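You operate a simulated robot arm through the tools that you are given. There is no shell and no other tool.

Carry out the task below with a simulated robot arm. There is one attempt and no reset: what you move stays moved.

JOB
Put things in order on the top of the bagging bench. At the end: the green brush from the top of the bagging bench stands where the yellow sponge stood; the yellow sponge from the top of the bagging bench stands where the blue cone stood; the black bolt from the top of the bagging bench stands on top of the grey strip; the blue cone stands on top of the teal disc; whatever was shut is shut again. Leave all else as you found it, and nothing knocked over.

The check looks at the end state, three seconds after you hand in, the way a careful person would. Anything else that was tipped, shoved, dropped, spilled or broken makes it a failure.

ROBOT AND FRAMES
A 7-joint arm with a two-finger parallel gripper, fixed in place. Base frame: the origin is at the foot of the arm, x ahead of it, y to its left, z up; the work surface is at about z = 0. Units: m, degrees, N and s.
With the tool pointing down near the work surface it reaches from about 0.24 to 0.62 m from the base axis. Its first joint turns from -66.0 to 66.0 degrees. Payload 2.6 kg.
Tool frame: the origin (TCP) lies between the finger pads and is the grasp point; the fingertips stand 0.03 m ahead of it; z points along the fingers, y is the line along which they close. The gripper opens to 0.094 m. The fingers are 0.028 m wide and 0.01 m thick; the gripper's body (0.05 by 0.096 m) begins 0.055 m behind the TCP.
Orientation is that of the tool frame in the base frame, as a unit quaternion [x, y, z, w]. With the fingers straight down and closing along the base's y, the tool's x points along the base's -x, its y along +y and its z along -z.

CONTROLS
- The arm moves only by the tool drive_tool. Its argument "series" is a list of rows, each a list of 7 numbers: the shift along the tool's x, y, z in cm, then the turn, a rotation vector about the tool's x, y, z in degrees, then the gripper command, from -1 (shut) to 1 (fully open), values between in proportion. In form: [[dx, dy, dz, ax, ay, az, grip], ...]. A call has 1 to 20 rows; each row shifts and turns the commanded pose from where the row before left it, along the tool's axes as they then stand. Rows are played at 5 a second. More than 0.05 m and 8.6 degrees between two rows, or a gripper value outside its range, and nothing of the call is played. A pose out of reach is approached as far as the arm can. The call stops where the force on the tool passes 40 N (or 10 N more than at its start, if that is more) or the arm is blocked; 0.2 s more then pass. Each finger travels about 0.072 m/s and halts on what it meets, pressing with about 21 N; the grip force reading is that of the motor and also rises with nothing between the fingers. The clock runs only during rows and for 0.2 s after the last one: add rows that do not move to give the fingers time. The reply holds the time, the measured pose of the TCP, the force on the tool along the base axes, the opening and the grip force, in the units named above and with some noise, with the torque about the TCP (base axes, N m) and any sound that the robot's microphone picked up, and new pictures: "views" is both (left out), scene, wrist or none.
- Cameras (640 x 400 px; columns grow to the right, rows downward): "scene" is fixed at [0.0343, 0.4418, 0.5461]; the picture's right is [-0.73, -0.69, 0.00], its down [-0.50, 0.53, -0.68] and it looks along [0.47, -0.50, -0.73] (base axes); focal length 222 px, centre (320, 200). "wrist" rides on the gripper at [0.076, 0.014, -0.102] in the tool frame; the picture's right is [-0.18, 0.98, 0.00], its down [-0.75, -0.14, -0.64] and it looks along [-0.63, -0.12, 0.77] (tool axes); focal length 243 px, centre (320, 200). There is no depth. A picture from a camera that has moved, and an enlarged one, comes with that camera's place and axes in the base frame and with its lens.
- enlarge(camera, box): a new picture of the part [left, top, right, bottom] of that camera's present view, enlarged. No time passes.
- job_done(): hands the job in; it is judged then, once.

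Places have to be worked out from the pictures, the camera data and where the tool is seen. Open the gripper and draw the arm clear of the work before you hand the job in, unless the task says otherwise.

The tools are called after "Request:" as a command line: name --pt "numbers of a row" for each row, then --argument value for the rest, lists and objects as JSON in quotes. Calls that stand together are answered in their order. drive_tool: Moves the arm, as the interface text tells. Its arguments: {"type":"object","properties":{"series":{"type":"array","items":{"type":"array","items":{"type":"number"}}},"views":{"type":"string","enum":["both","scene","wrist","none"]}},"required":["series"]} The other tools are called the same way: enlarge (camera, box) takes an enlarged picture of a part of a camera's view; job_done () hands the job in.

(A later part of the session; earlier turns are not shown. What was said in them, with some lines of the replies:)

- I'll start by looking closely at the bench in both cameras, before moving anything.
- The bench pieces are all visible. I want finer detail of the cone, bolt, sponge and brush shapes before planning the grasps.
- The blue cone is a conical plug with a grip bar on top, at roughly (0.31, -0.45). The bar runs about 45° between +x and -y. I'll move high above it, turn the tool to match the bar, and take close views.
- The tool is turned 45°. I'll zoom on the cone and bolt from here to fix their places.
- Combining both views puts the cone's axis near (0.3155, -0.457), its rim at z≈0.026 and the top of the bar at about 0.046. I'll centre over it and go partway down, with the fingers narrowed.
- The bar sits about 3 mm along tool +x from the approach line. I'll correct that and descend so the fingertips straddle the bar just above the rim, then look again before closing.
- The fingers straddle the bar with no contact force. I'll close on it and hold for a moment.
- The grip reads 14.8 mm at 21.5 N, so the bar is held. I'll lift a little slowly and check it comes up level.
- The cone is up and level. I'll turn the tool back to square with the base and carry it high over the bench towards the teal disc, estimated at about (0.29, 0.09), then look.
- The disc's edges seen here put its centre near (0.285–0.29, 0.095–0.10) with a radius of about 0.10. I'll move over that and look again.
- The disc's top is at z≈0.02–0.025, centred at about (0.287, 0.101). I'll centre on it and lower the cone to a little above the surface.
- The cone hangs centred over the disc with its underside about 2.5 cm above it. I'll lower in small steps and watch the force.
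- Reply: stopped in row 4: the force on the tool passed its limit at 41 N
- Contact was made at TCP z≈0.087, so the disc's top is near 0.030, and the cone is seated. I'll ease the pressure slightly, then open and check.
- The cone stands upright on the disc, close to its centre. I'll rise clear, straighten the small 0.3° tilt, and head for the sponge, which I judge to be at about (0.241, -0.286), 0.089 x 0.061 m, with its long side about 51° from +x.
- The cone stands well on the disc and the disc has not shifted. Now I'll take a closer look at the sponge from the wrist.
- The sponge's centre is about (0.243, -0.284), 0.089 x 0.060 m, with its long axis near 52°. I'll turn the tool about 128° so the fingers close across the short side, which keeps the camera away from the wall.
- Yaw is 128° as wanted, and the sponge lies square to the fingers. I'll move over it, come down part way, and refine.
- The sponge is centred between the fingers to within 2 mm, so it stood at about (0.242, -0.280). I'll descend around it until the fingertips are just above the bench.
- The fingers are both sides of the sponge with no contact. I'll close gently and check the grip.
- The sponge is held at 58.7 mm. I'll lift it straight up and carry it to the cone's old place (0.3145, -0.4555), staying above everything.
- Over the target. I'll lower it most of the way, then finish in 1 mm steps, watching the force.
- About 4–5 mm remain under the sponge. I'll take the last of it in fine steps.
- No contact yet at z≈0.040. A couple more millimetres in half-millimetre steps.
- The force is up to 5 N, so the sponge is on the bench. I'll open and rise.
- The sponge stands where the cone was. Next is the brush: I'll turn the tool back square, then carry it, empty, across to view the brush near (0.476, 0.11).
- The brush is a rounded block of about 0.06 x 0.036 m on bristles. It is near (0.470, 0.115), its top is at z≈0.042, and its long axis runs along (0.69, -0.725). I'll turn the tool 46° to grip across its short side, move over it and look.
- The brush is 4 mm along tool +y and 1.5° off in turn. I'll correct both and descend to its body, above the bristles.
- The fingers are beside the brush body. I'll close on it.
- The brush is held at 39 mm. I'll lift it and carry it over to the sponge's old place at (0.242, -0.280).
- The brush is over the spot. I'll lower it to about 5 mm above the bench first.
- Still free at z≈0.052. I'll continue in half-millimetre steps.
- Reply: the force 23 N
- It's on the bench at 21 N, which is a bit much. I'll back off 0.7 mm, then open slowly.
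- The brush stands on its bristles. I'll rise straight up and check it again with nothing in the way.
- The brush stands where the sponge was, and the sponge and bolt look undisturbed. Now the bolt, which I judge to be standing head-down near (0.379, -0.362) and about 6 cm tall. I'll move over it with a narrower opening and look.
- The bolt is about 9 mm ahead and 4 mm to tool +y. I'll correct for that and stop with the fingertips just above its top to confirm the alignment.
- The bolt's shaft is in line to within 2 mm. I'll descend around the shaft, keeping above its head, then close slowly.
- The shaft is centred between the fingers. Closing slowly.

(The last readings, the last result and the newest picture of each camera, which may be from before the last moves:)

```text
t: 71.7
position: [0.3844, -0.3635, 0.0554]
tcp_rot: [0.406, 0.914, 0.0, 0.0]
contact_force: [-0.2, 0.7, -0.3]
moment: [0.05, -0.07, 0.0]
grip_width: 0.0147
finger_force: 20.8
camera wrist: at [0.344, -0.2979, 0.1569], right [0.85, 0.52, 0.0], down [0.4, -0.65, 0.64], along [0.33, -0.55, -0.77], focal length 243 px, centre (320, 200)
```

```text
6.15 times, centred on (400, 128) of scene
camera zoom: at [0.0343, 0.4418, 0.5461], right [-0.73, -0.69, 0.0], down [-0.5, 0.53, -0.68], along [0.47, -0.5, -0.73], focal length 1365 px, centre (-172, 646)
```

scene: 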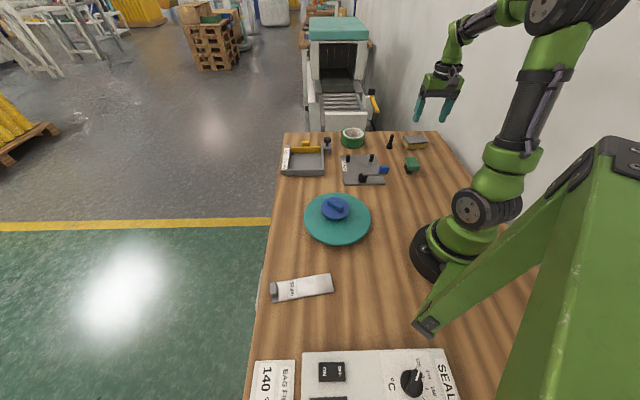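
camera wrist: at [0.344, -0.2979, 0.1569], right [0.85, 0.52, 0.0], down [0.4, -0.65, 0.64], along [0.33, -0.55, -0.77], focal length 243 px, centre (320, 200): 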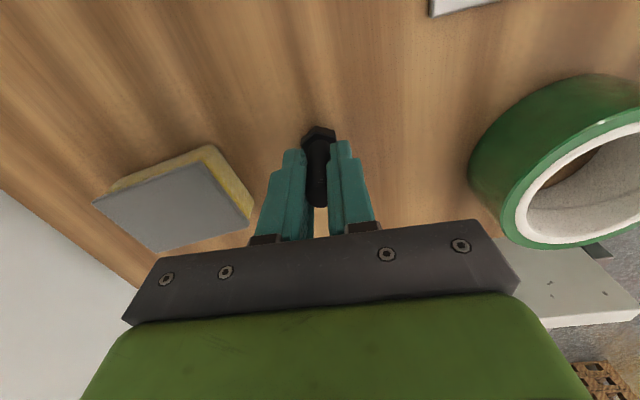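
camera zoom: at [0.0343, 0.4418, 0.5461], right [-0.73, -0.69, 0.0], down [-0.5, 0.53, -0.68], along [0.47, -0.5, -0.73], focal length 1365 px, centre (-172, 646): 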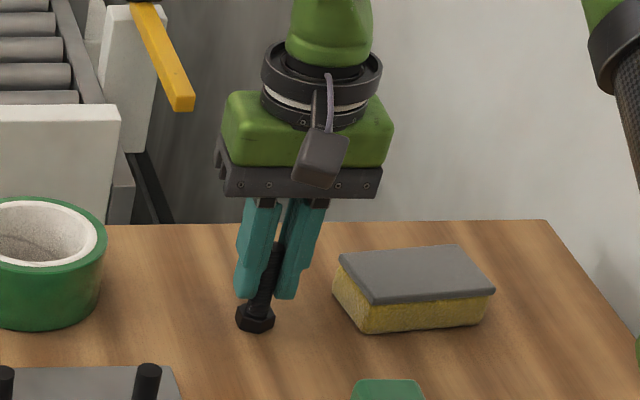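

The bolt is gripped at 14.7 mm. I'll lift it slowly, check it hangs upright, and square the tool up.

Request:
drive_tool --pt "0 0 -0.5 0 0 0 -1" --pt "0 0 -1.5 0 0 0 -1" --pt "0 0 -3 0 0 0 -1" --pt "0 0 -4 0 0 0 -1" --pt "0 0 -4 0 0 0 -1" --pt "0 0 -3 0 0 0 -1" --pt "0 0 -1 0 0 -8 -1" --pt "0 0 0 0 0 -8 -1" --pt "0 0 0 0 0 -8 -1" --pt "0 0 0 0 0 -8 -1" --pt "0 0 0 0 0 -8 -1" --pt "0 0 0 0 0 -8 -1" --pt "0 0 0 0 0 0 -1"

Request:
enlarge --camera "scene" --box '[360, 60, 440, 160]'

```text
t: 74.5
position: [0.3845, -0.3635, 0.2234]
tcp_rot: [-0.002, 1.0, 0.001, -0.001]
contact_force: [0.4, 0.5, -2.0]
moment: [0.02, -0.01, 0.03]
grip_width: 0.0144
finger_force: 21.2
camera wrist: at [0.309, -0.35, 0.3265], right [0.18, 0.98, 0.0], down [0.75, -0.14, 0.64], along [0.63, -0.11, -0.77], focal length 243 px, centre (320, 200)
```

scene: 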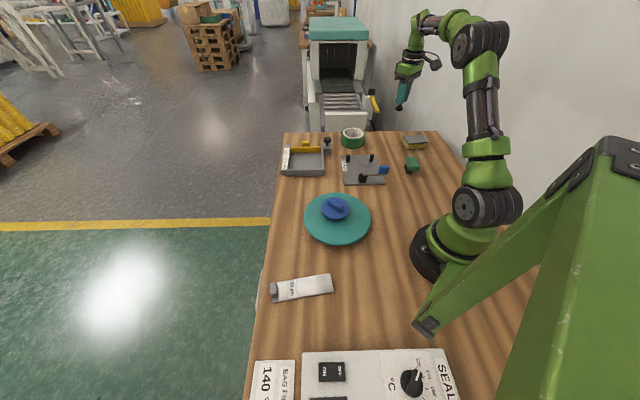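
wrist: 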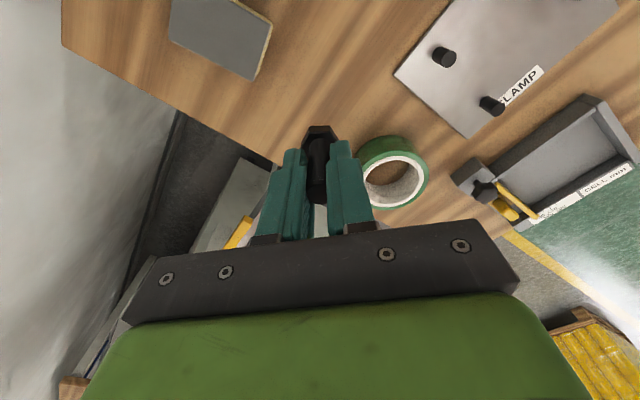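

```text
4.00 times, centred on (400, 110) of scene
camera zoom: at [0.0343, 0.4418, 0.5462], right [-0.73, -0.69, 0.0], down [-0.5, 0.53, -0.68], along [0.47, -0.5, -0.73], focal length 887 px, centre (0, 560)
```

zoom: 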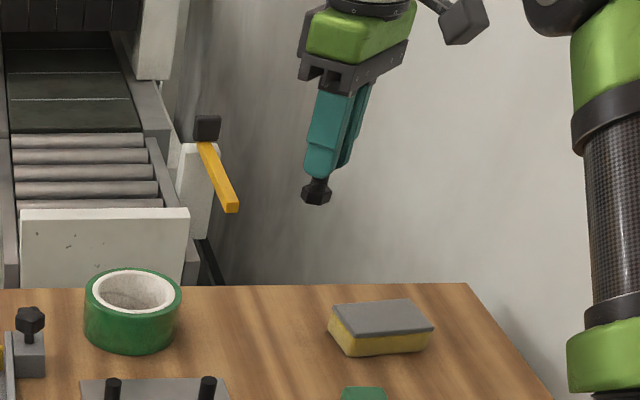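

The bolt hangs upright. I'll carry it across towards the grey strip, stopping short to look.

Request:
drive_tool --pt "0.5 2 0 0 0 0 -1" --pt "0.97 3.9 0 0 0 0 -1" --pt "0.97 3.9 0 0 0 0 -1" --pt "0.97 3.9 0 0 0 0 -1" --pt "0.97 3.9 0 0 0 0 -1" --pt "0.97 3.9 0 0 0 0 -1" --pt "0.97 3.9 0 0 0 0 -1" --pt "0.97 3.9 0 0 0 0 -1" --pt "0.97 3.9 0 0 0 0 -1" --pt "0.97 3.9 0 0 0 0 -1" --pt "0.97 3.9 0 0 0 0 -1" --pt "0.97 3.9 0 0 0 0 -1" --pt "0.97 3.9 0 0 0 0 -1" --pt "0.97 3.9 0 0 0 0 -1" --pt "0.5 2 0 0 0 0 -1" --pt "0 0 0 0 0 0 -1" --pt "0 0 0 0 0 0 -1"

```text
t: 78.1
position: [0.2475, 0.1829, 0.225]
tcp_rot: [0.0, 1.0, 0.0, -0.001]
contact_force: [0.5, 0.7, -1.6]
moment: [0.02, 0.02, -0.01]
grip_width: 0.0146
finger_force: 21.1
camera wrist: at [0.172, 0.1965, 0.3273], right [0.18, 0.98, 0.0], down [0.75, -0.14, 0.64], along [0.63, -0.12, -0.77], focal length 243 px, centre (320, 200)
```

scene: 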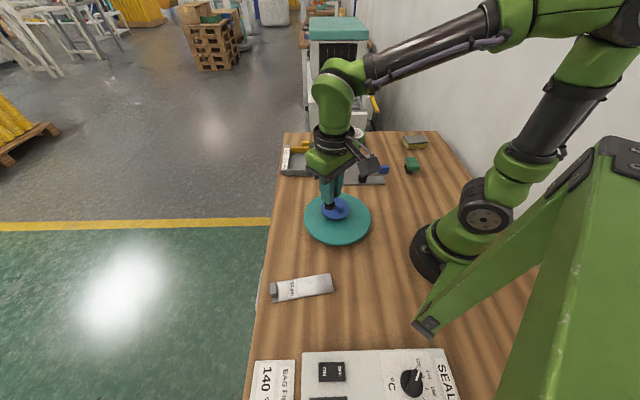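
wrist: 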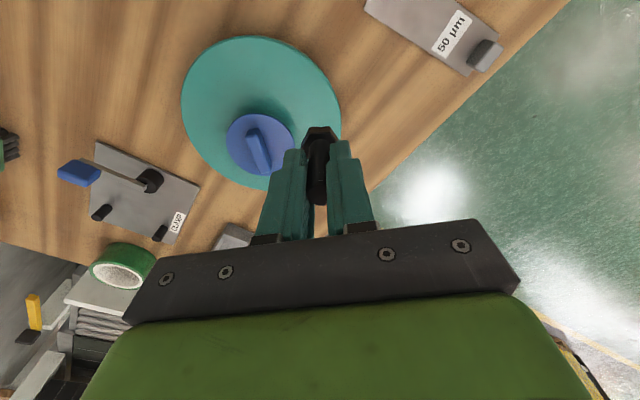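

The strip is at the upper right of the wrist view. I'll turn the tool so it faces along the strip, with the camera kept towards the robot, and move over the strip.

Request:
drive_tool --pt "0 0 0 0 0 -7.5 -1" --pt "0 0 0 0 0 -7.5 -1" --pt "0 0 0 0 0 -7.5 -1" --pt "0 0 0 0 0 -7.5 -1" --pt "0 0 0 0 0 -7.5 -1" --pt "0 0 0 0 0 -7.5 -1" --pt "-0.9 1.8 0 0 0 0 -1" --pt "-1.87 3.64 0 0 0 0 -1" --pt "-1.87 3.64 0 0 0 0 -1" --pt "-0.97 1.84 0 0 0 0 -1" --pt "0 0 0 0 0 0 -1" --pt "0 0 0 0 0 0 -1"

Request:
enlarge --camera "wrist" --box '[200, 0, 440, 220]'

```text
t: 80.7
position: [0.2115, 0.3007, 0.2248]
tcp_rot: [-0.384, 0.923, 0.001, -0.001]
contact_force: [0.3, 0.7, -0.2]
moment: [-0.03, 0.0, 0.0]
grip_width: 0.0144
finger_force: 21.0
camera wrist: at [0.1465, 0.2551, 0.3274], right [-0.57, 0.82, 0.0], down [0.63, 0.43, 0.64], along [0.53, 0.36, -0.77], focal length 243 px, centre (320, 200)
```

scene: 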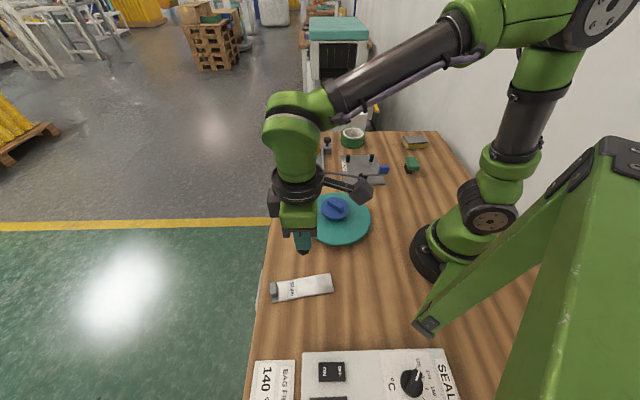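
wrist: 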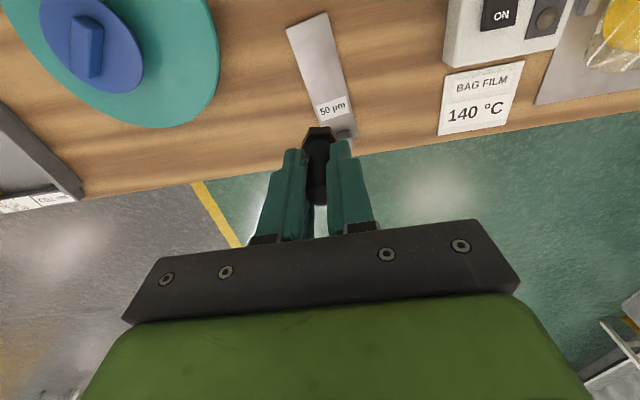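

```text
1.82 times, centred on (320, 110) of wrist
camera zoom: at [0.1465, 0.2551, 0.3274], right [-0.57, 0.82, 0.0], down [0.63, 0.43, 0.64], along [0.53, 0.36, -0.77], focal length 441 px, centre (320, 364)
```

zoom: 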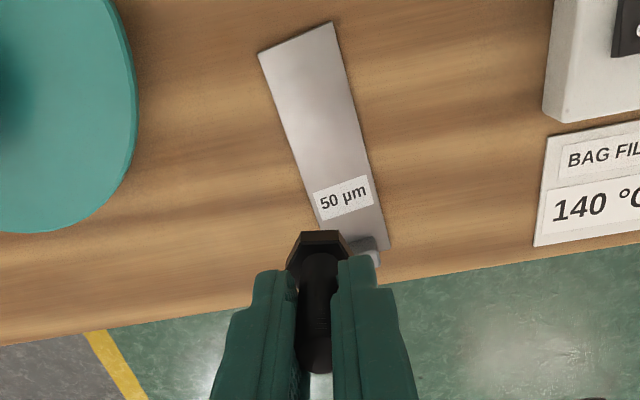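

The strip's centre comes out about 12 mm ahead and 5 mm to tool +y, consistent with the scene camera's estimate. It is 0.047 wide and 0.148 long. I'll shift there and lower to about 2 cm above it.

Request:
drive_tool --pt "-1.1 0.52 0 0 0 0 -1" --pt "0 0 3 0 0 0 -1" --pt "0 0 4 0 0 0 -1" --pt "0 0 4 0 0 0 -1" --pt "0 0 2 0 0 0 -1" --pt "0 0 1 0 0 0 -1" --pt "0 0 0 0 0 0 -1" --pt "0 0 0 0 0 0 -1"

Request:
enlarge --camera "wrist" --box '[220, 40, 420, 220]'

Request:
enlarge --camera "scene" --box '[250, 220, 360, 310]'

```text
t: 82.5
position: [0.2119, 0.3109, 0.0846]
tcp_rot: [-0.384, 0.923, 0.001, -0.001]
contact_force: [0.3, -1.0, -1.2]
moment: [0.01, 0.01, 0.04]
grip_width: 0.0147
finger_force: 20.2
camera wrist: at [0.1485, 0.2664, 0.1877], right [-0.57, 0.82, 0.0], down [0.63, 0.43, 0.64], along [0.53, 0.36, -0.77], focal length 243 px, centre (320, 200)
```

scene: 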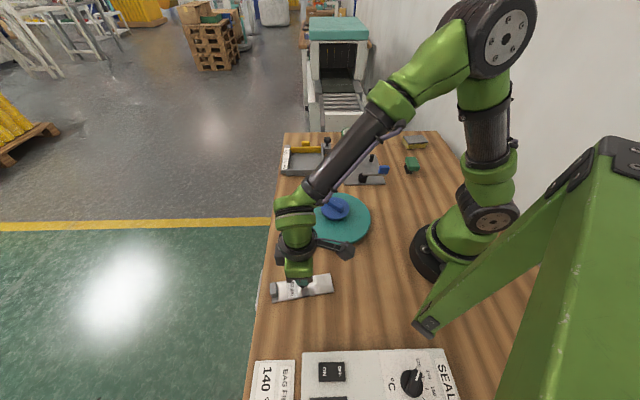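
wrist: 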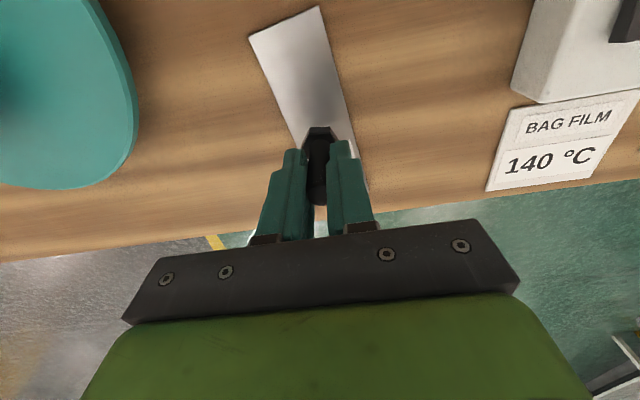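

```text
2.22 times, centred on (320, 130) of wrist
camera zoom: at [0.1485, 0.2664, 0.1877], right [-0.57, 0.82, 0.0], down [0.63, 0.43, 0.64], along [0.53, 0.36, -0.77], focal length 539 px, centre (320, 356)
```

zoom: 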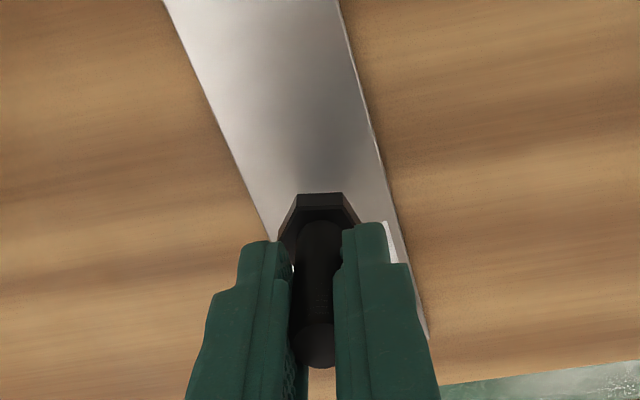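

```text
4.44 times, centred on (305, 265) of scene
camera zoom: at [0.0343, 0.4418, 0.5461], right [-0.73, -0.69, 0.0], down [-0.5, 0.53, -0.68], along [0.47, -0.5, -0.73], focal length 986 px, centre (387, -89)
```

zoom: 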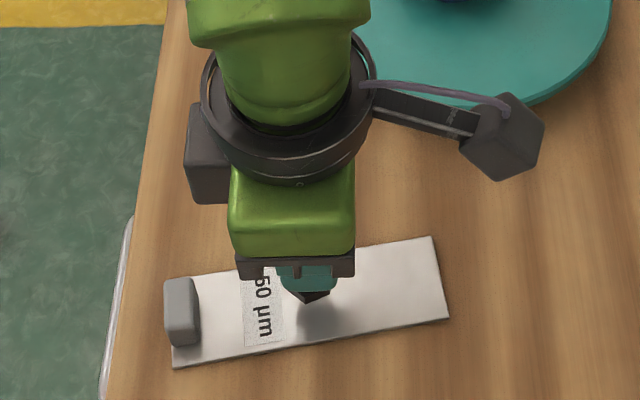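

By projection the bolt will land on the strip's centreline. The landing point sits midway between the strip's edges in the wrist view, clear of the label and the block. I'll lower to about 5 mm above, then use fine steps.

Request:
drive_tool --pt "0 0 0.8 0 0 0 -1" --pt "0 0 0.7 0 0 0 -1" --pt "0 0 0.4 0 0 0 -1" --pt "0 0 0.1 0 0 0 -1" --pt "0 0 0 0 0 0 -1" --views "none"

Request:
enlarge --camera "scene" --box '[250, 230, 360, 320]'

Request:
enlarge --camera "wrist" --box '[240, 40, 400, 220]'

```text
t: 83.7
position: [0.2135, 0.3114, 0.0649]
tcp_rot: [-0.384, 0.923, 0.0, -0.001]
contact_force: [-0.4, 0.2, -0.6]
moment: [-0.03, 0.01, 0.01]
grip_width: 0.0145
finger_force: 20.9
```

```text
4.44 times, centred on (305, 275) of scene
camera zoom: at [0.0343, 0.4418, 0.5461], right [-0.73, -0.69, 0.0], down [-0.5, 0.53, -0.68], along [0.47, -0.5, -0.73], focal length 986 px, centre (387, -133)
```

zoom: 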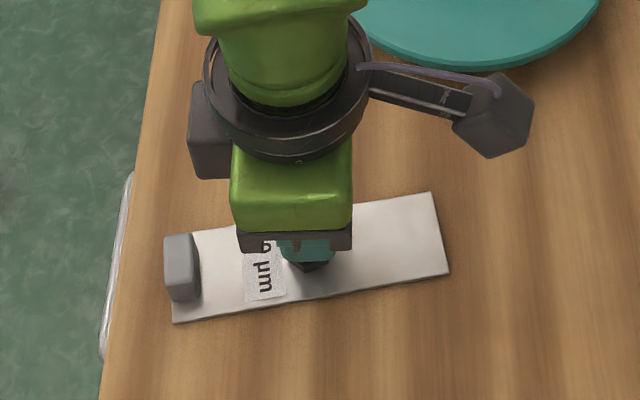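

```text
2.22 times, centred on (320, 130) of wrist
camera zoom: at [0.1503, 0.267, 0.1676], right [-0.57, 0.82, 0.0], down [0.63, 0.43, 0.64], along [0.53, 0.36, -0.77], focal length 539 px, centre (320, 356)
```

zoom: 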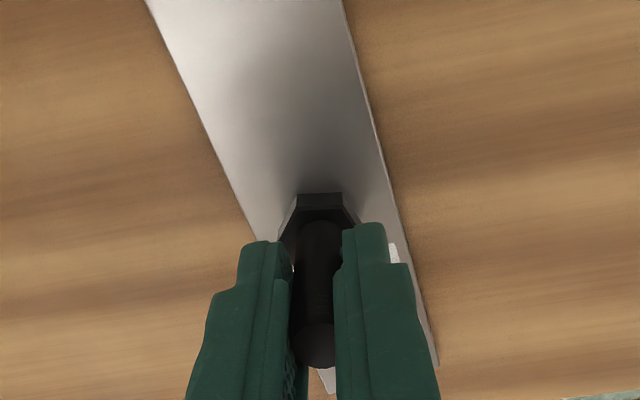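

Still about 6–7 mm clear by my estimate and centred across the strip. I'll lower further in small steps.

Request:
drive_tool --pt "0 0 0.15 0 0 0 -1" --pt "0 0 0.1 0 0 0 -1" --pt "0 0 0.1 0 0 0 -1" --pt "0 0 0 0 0 0 -1" --views "none"

```text
t: 84.7
position: [0.2132, 0.3116, 0.0617]
tcp_rot: [-0.383, 0.924, 0.001, -0.001]
contact_force: [0.7, -0.1, -0.9]
moment: [0.0, -0.02, 0.01]
grip_width: 0.0148
finger_force: 21.1
```

Request:
drive_tool --pt "0 0 0.08 0 0 0 -1" --pt "0 0 0.06 0 0 0 -1" --pt "0 0 0.06 0 0 0 -1" --pt "0 0 0 0 0 0 -1" --views "none"

```text
t: 85.7
position: [0.2147, 0.3114, 0.0609]
tcp_rot: [-0.383, 0.924, 0.0, 0.001]
contact_force: [-2.5, -2.9, 14.1]
moment: [-0.12, -0.02, -0.03]
grip_width: 0.0147
finger_force: 21.5
```

Contact at z≈0.0605 with 14 N. I'll ease off half a millimetre and check before opening.

Request:
drive_tool --pt "0 0 -0.05 0 0 0 -1" --pt "0 0 0 0 0 0 -1" --views "wrist"

Request:
enlarge --camera "scene" --box '[250, 230, 360, 320]'

```text
t: 86.3
position: [0.2134, 0.3114, 0.0591]
tcp_rot: [-0.384, 0.923, 0.002, 0.0]
contact_force: [0.8, 1.2, 4.1]
moment: [0.1, -0.09, -0.01]
grip_width: 0.0145
finger_force: 21.4
camera wrist: at [0.1508, 0.2673, 0.1624], right [-0.57, 0.82, 0.0], down [0.63, 0.43, 0.64], along [0.53, 0.37, -0.77], focal length 243 px, centre (320, 200)
```

wrist: 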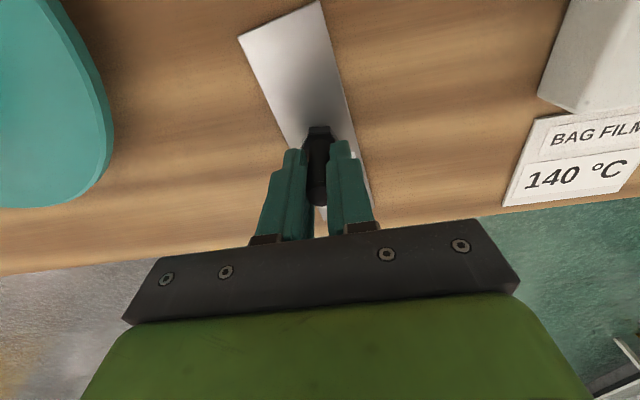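

```text
4.44 times, centred on (305, 275) of scene
camera zoom: at [0.0343, 0.4417, 0.5462], right [-0.73, -0.69, 0.0], down [-0.5, 0.53, -0.68], along [0.47, -0.5, -0.73], focal length 986 px, centre (387, -133)
```

zoom: 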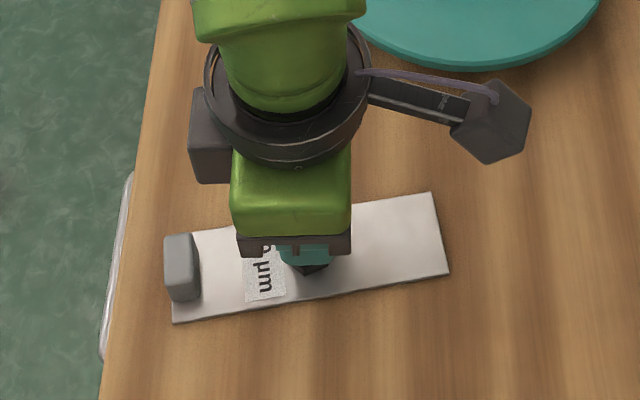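

The strip hasn't shifted and the bolt rests lightly on it. I'll open slowly.

Request:
drive_tool --pt "0 0 0 0 0 0 -0.62" --pt "0 0 0 0 0 0 -0.45" --pt "0 0 0 0 0 0 -0.2" --pt "0 0 0 0 0 0 0.1" --pt "0 0 0 0 0 0 0.1" --views "wrist"

Request:
enlarge --camera "wrist" --box '[220, 60, 420, 240]'

Request:
enlarge --camera "scene" --box '[250, 230, 360, 320]'

```text
t: 87.5
position: [0.2141, 0.3125, 0.0607]
tcp_rot: [-0.383, 0.924, 0.002, 0.0]
contact_force: [0.1, 0.6, -0.2]
moment: [-0.01, 0.01, 0.01]
grip_width: 0.0517
finger_force: 0.2
camera wrist: at [0.1507, 0.2671, 0.1625], right [-0.57, 0.82, 0.0], down [0.63, 0.43, 0.64], along [0.53, 0.36, -0.77], focal length 243 px, centre (320, 200)
```

wrist: 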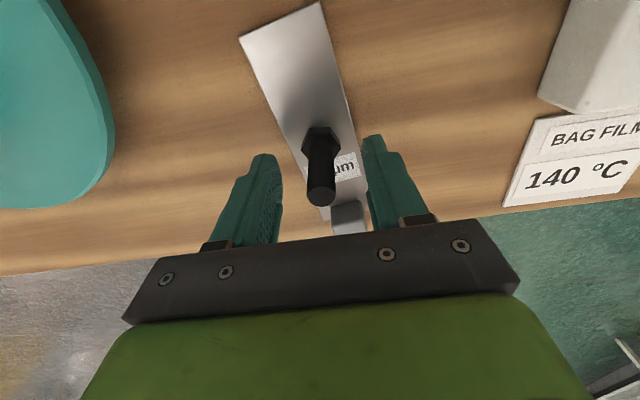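

```text
2.22 times, centred on (320, 150) of wrist
camera zoom: at [0.1507, 0.2671, 0.1625], right [-0.57, 0.82, 0.0], down [0.63, 0.43, 0.64], along [0.53, 0.36, -0.77], focal length 539 px, centre (320, 311)
```

zoom: 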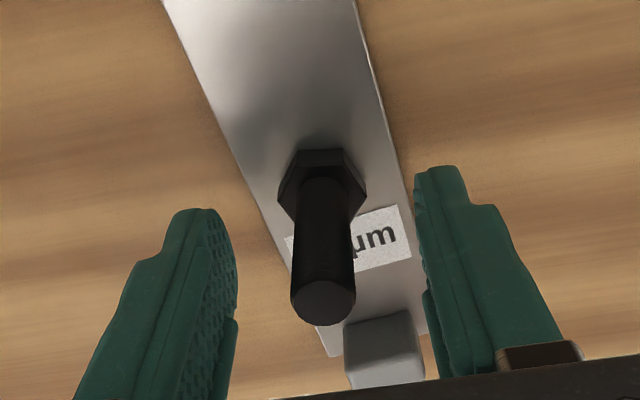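

```text
4.44 times, centred on (305, 275) of scene
camera zoom: at [0.0343, 0.4418, 0.5461], right [-0.73, -0.69, 0.0], down [-0.5, 0.53, -0.68], along [0.47, -0.5, -0.73], focal length 986 px, centre (387, -133)
```

zoom: 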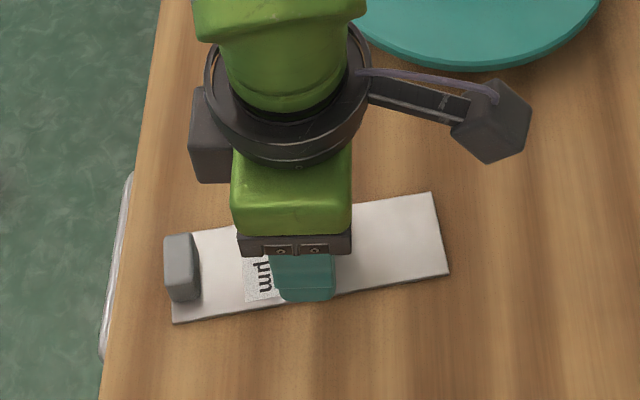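

The bolt stands freely on the strip. I'll rise straight up clear of it.

Request:
drive_tool --pt "0 0 -1 0 0 0 0.1" --pt "0 0 -2 0 0 0 0.1" --pt "0 0 -3 0 0 0 0.1" --pt "0 0 -4 0 0 0 0.1" --pt "0 0 -4 0 0 0 0.1" --pt "0 0 -4 0 0 0 0.5" --pt "0 0 0 0 0 0 1"

Request:
enlarge --camera "wrist" --box '[220, 0, 420, 180]'

Request:
enlarge --camera "scene" --box '[250, 230, 360, 320]'

```text
t: 89.1
position: [0.2139, 0.3112, 0.2392]
tcp_rot: [-0.383, 0.924, 0.001, 0.0]
contact_force: [0.4, 0.5, -0.1]
moment: [0.03, 0.01, -0.03]
grip_width: 0.0941
finger_force: 0.0
camera wrist: at [0.1509, 0.2671, 0.3409], right [-0.57, 0.82, 0.0], down [0.63, 0.43, 0.64], along [0.53, 0.36, -0.77], focal length 243 px, centre (320, 200)
```

scene: 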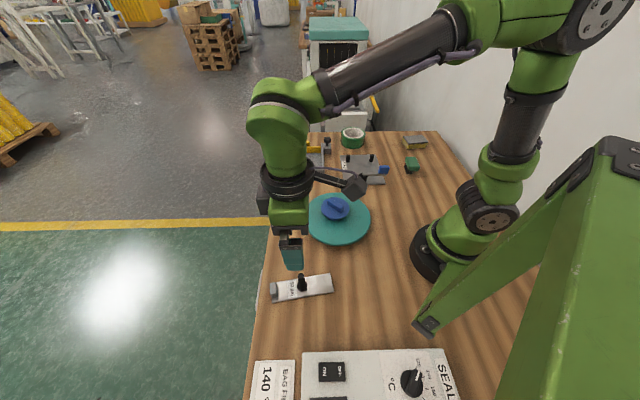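
wrist: 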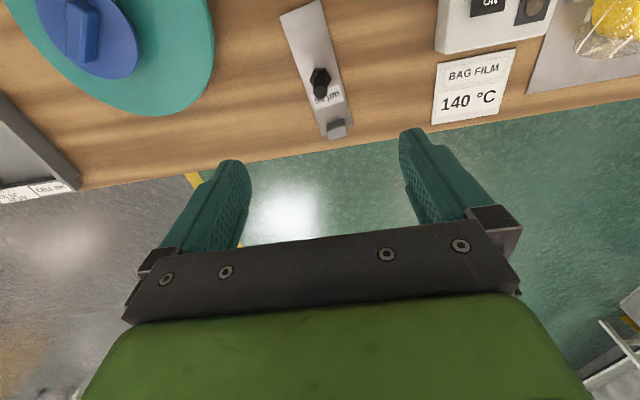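

```text
2.22 times, centred on (320, 90) of wrist
camera zoom: at [0.1509, 0.2671, 0.3409], right [-0.57, 0.82, 0.0], down [0.63, 0.43, 0.64], along [0.53, 0.36, -0.77], focal length 539 px, centre (320, 444)
```

zoom: 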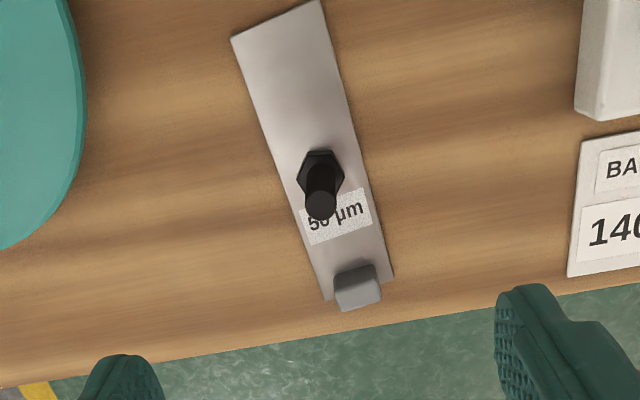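

```text
4.44 times, centred on (305, 275) of scene
camera zoom: at [0.0343, 0.4418, 0.5461], right [-0.73, -0.69, 0.0], down [-0.5, 0.53, -0.68], along [0.47, -0.5, -0.73], focal length 986 px, centre (387, -133)
```

zoom: 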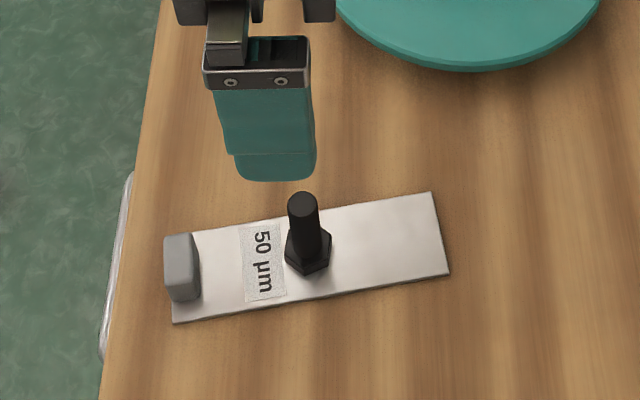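

All four pieces are placed. I'll draw the arm back to near its starting pose, high above the bench, and make a last comparison of everything.

Request:
drive_tool --pt "0 0 -2 0 0 7.5 1" --pt "0 0 -2 0 0 7.5 1" --pt "0 0 0 0 0 7.5 1" --pt "0 0 0 0 0 7.5 1" --pt "0 0 0 0 0 7.5 1" --pt "0 0 0 0 0 7.5 1" --pt "-1 -4 0 0 0 0 1" --pt "-1.2 -4 0 0 0 0 1" --pt "-1.2 -4 0 0 0 0 1" --pt "-1.2 -4 0 0 0 0 1" --pt "-1.2 -4 0 0 0 0 1" --pt "-1.2 -4 0 0 0 0 1" --pt "-1.2 -4 0 0 0 0 1" --pt "-1.2 -4 0 0 0 0 1" --pt "-1.2 -4 0 0 0 0 1" --pt "-1.2 -4 0 0 0 0 1" --pt "-1.2 -4 0 0 0 0 1" --pt "-1.2 -4 0 0 0 0 1" --pt "-0.7 -4 0 0 0 0 1" --pt "0 0 0 0 0 0 1"

Request:
enlarge --camera "scene" --box '[260, 120, 460, 245]'

Request:
enlarge --camera "scene" --box '[240, 250, 480, 400]'

```text
t: 93.3
position: [0.3643, -0.2087, 0.2779]
tcp_rot: [-0.001, 1.0, 0.001, -0.002]
contact_force: [-0.6, 0.6, -0.4]
moment: [0.01, 0.04, 0.0]
grip_width: 0.0942
finger_force: 0.1
camera wrist: at [0.2867, -0.1951, 0.3813], right [0.18, 0.98, 0.0], down [0.75, -0.14, 0.64], along [0.63, -0.12, -0.77], focal length 243 px, centre (320, 200)
```

scene: 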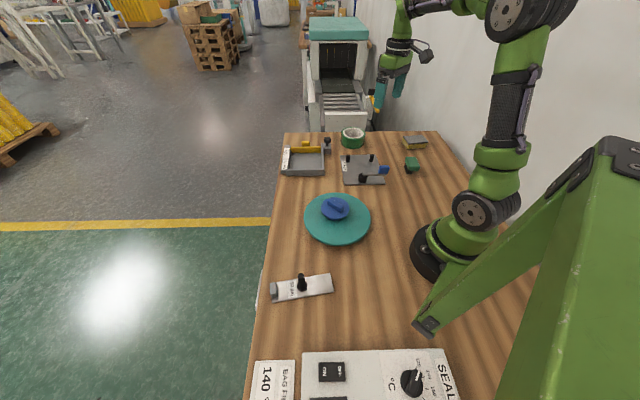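
wrist: 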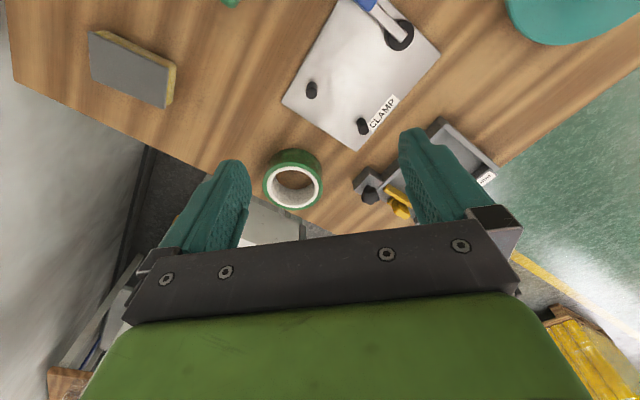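

```text
3.20 times, centred on (360, 182) of scene
camera zoom: at [0.0343, 0.4417, 0.5461], right [-0.73, -0.69, 0.0], down [-0.5, 0.53, -0.68], along [0.47, -0.5, -0.73], focal length 710 px, centre (192, 256)
```

zoom: 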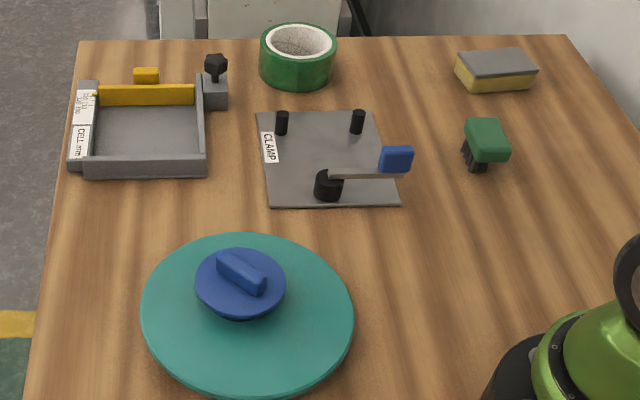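

```text
2.67 times, centred on (360, 325) of scene
camera zoom: at [0.0343, 0.4417, 0.5461], right [-0.73, -0.69, 0.0], down [-0.5, 0.53, -0.68], along [0.47, -0.5, -0.73], focal length 591 px, centre (213, -133)
```

zoom: 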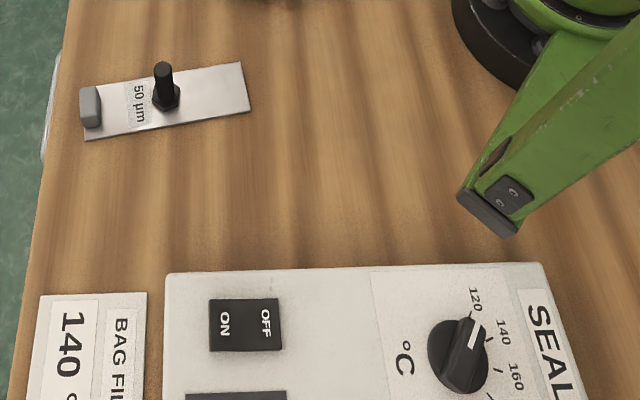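

The final views show:
- **Cone:** standing on the teal disc.
- **Sponge:** in the cone's old place.
- **Brush:** upright in the sponge's old place.
- **Bolt:** standing on the grey strip.
- **Everything else:** the tray, clamp, tape, disc and strip look the same as in the first pictures. I opened nothing, so nothing needed shutting.

The gripper is open and the arm is clear, so I'm handing in.

Request:
job_done

```text
The job is handed in.
```

The bench is in order and the job is handed in; the final check's result hasn't come back to me.

| Piece | Where it is now |
|---|---|
| Blue cone | standing near the centre of the teal disc |
| Yellow sponge | where the blue cone stood, within a few millimetres by the camera views |
| Green brush | upright on its bristles where the yellow sponge stood |
| Black bolt | standing head-down on the grey strip, between the label and the free end |

In the last pictures the tray, clamp, tape, disc and strip sit where they did at the start, and nothing was knocked over. I opened nothing, so there was nothing to shut again.

While I set the cone down, the contact force briefly passed the 40 N limit and stopped that move. The cone and disc showed no shift afterwards.

The gripper is open and the arm is back near its starting pose, clear of the work.
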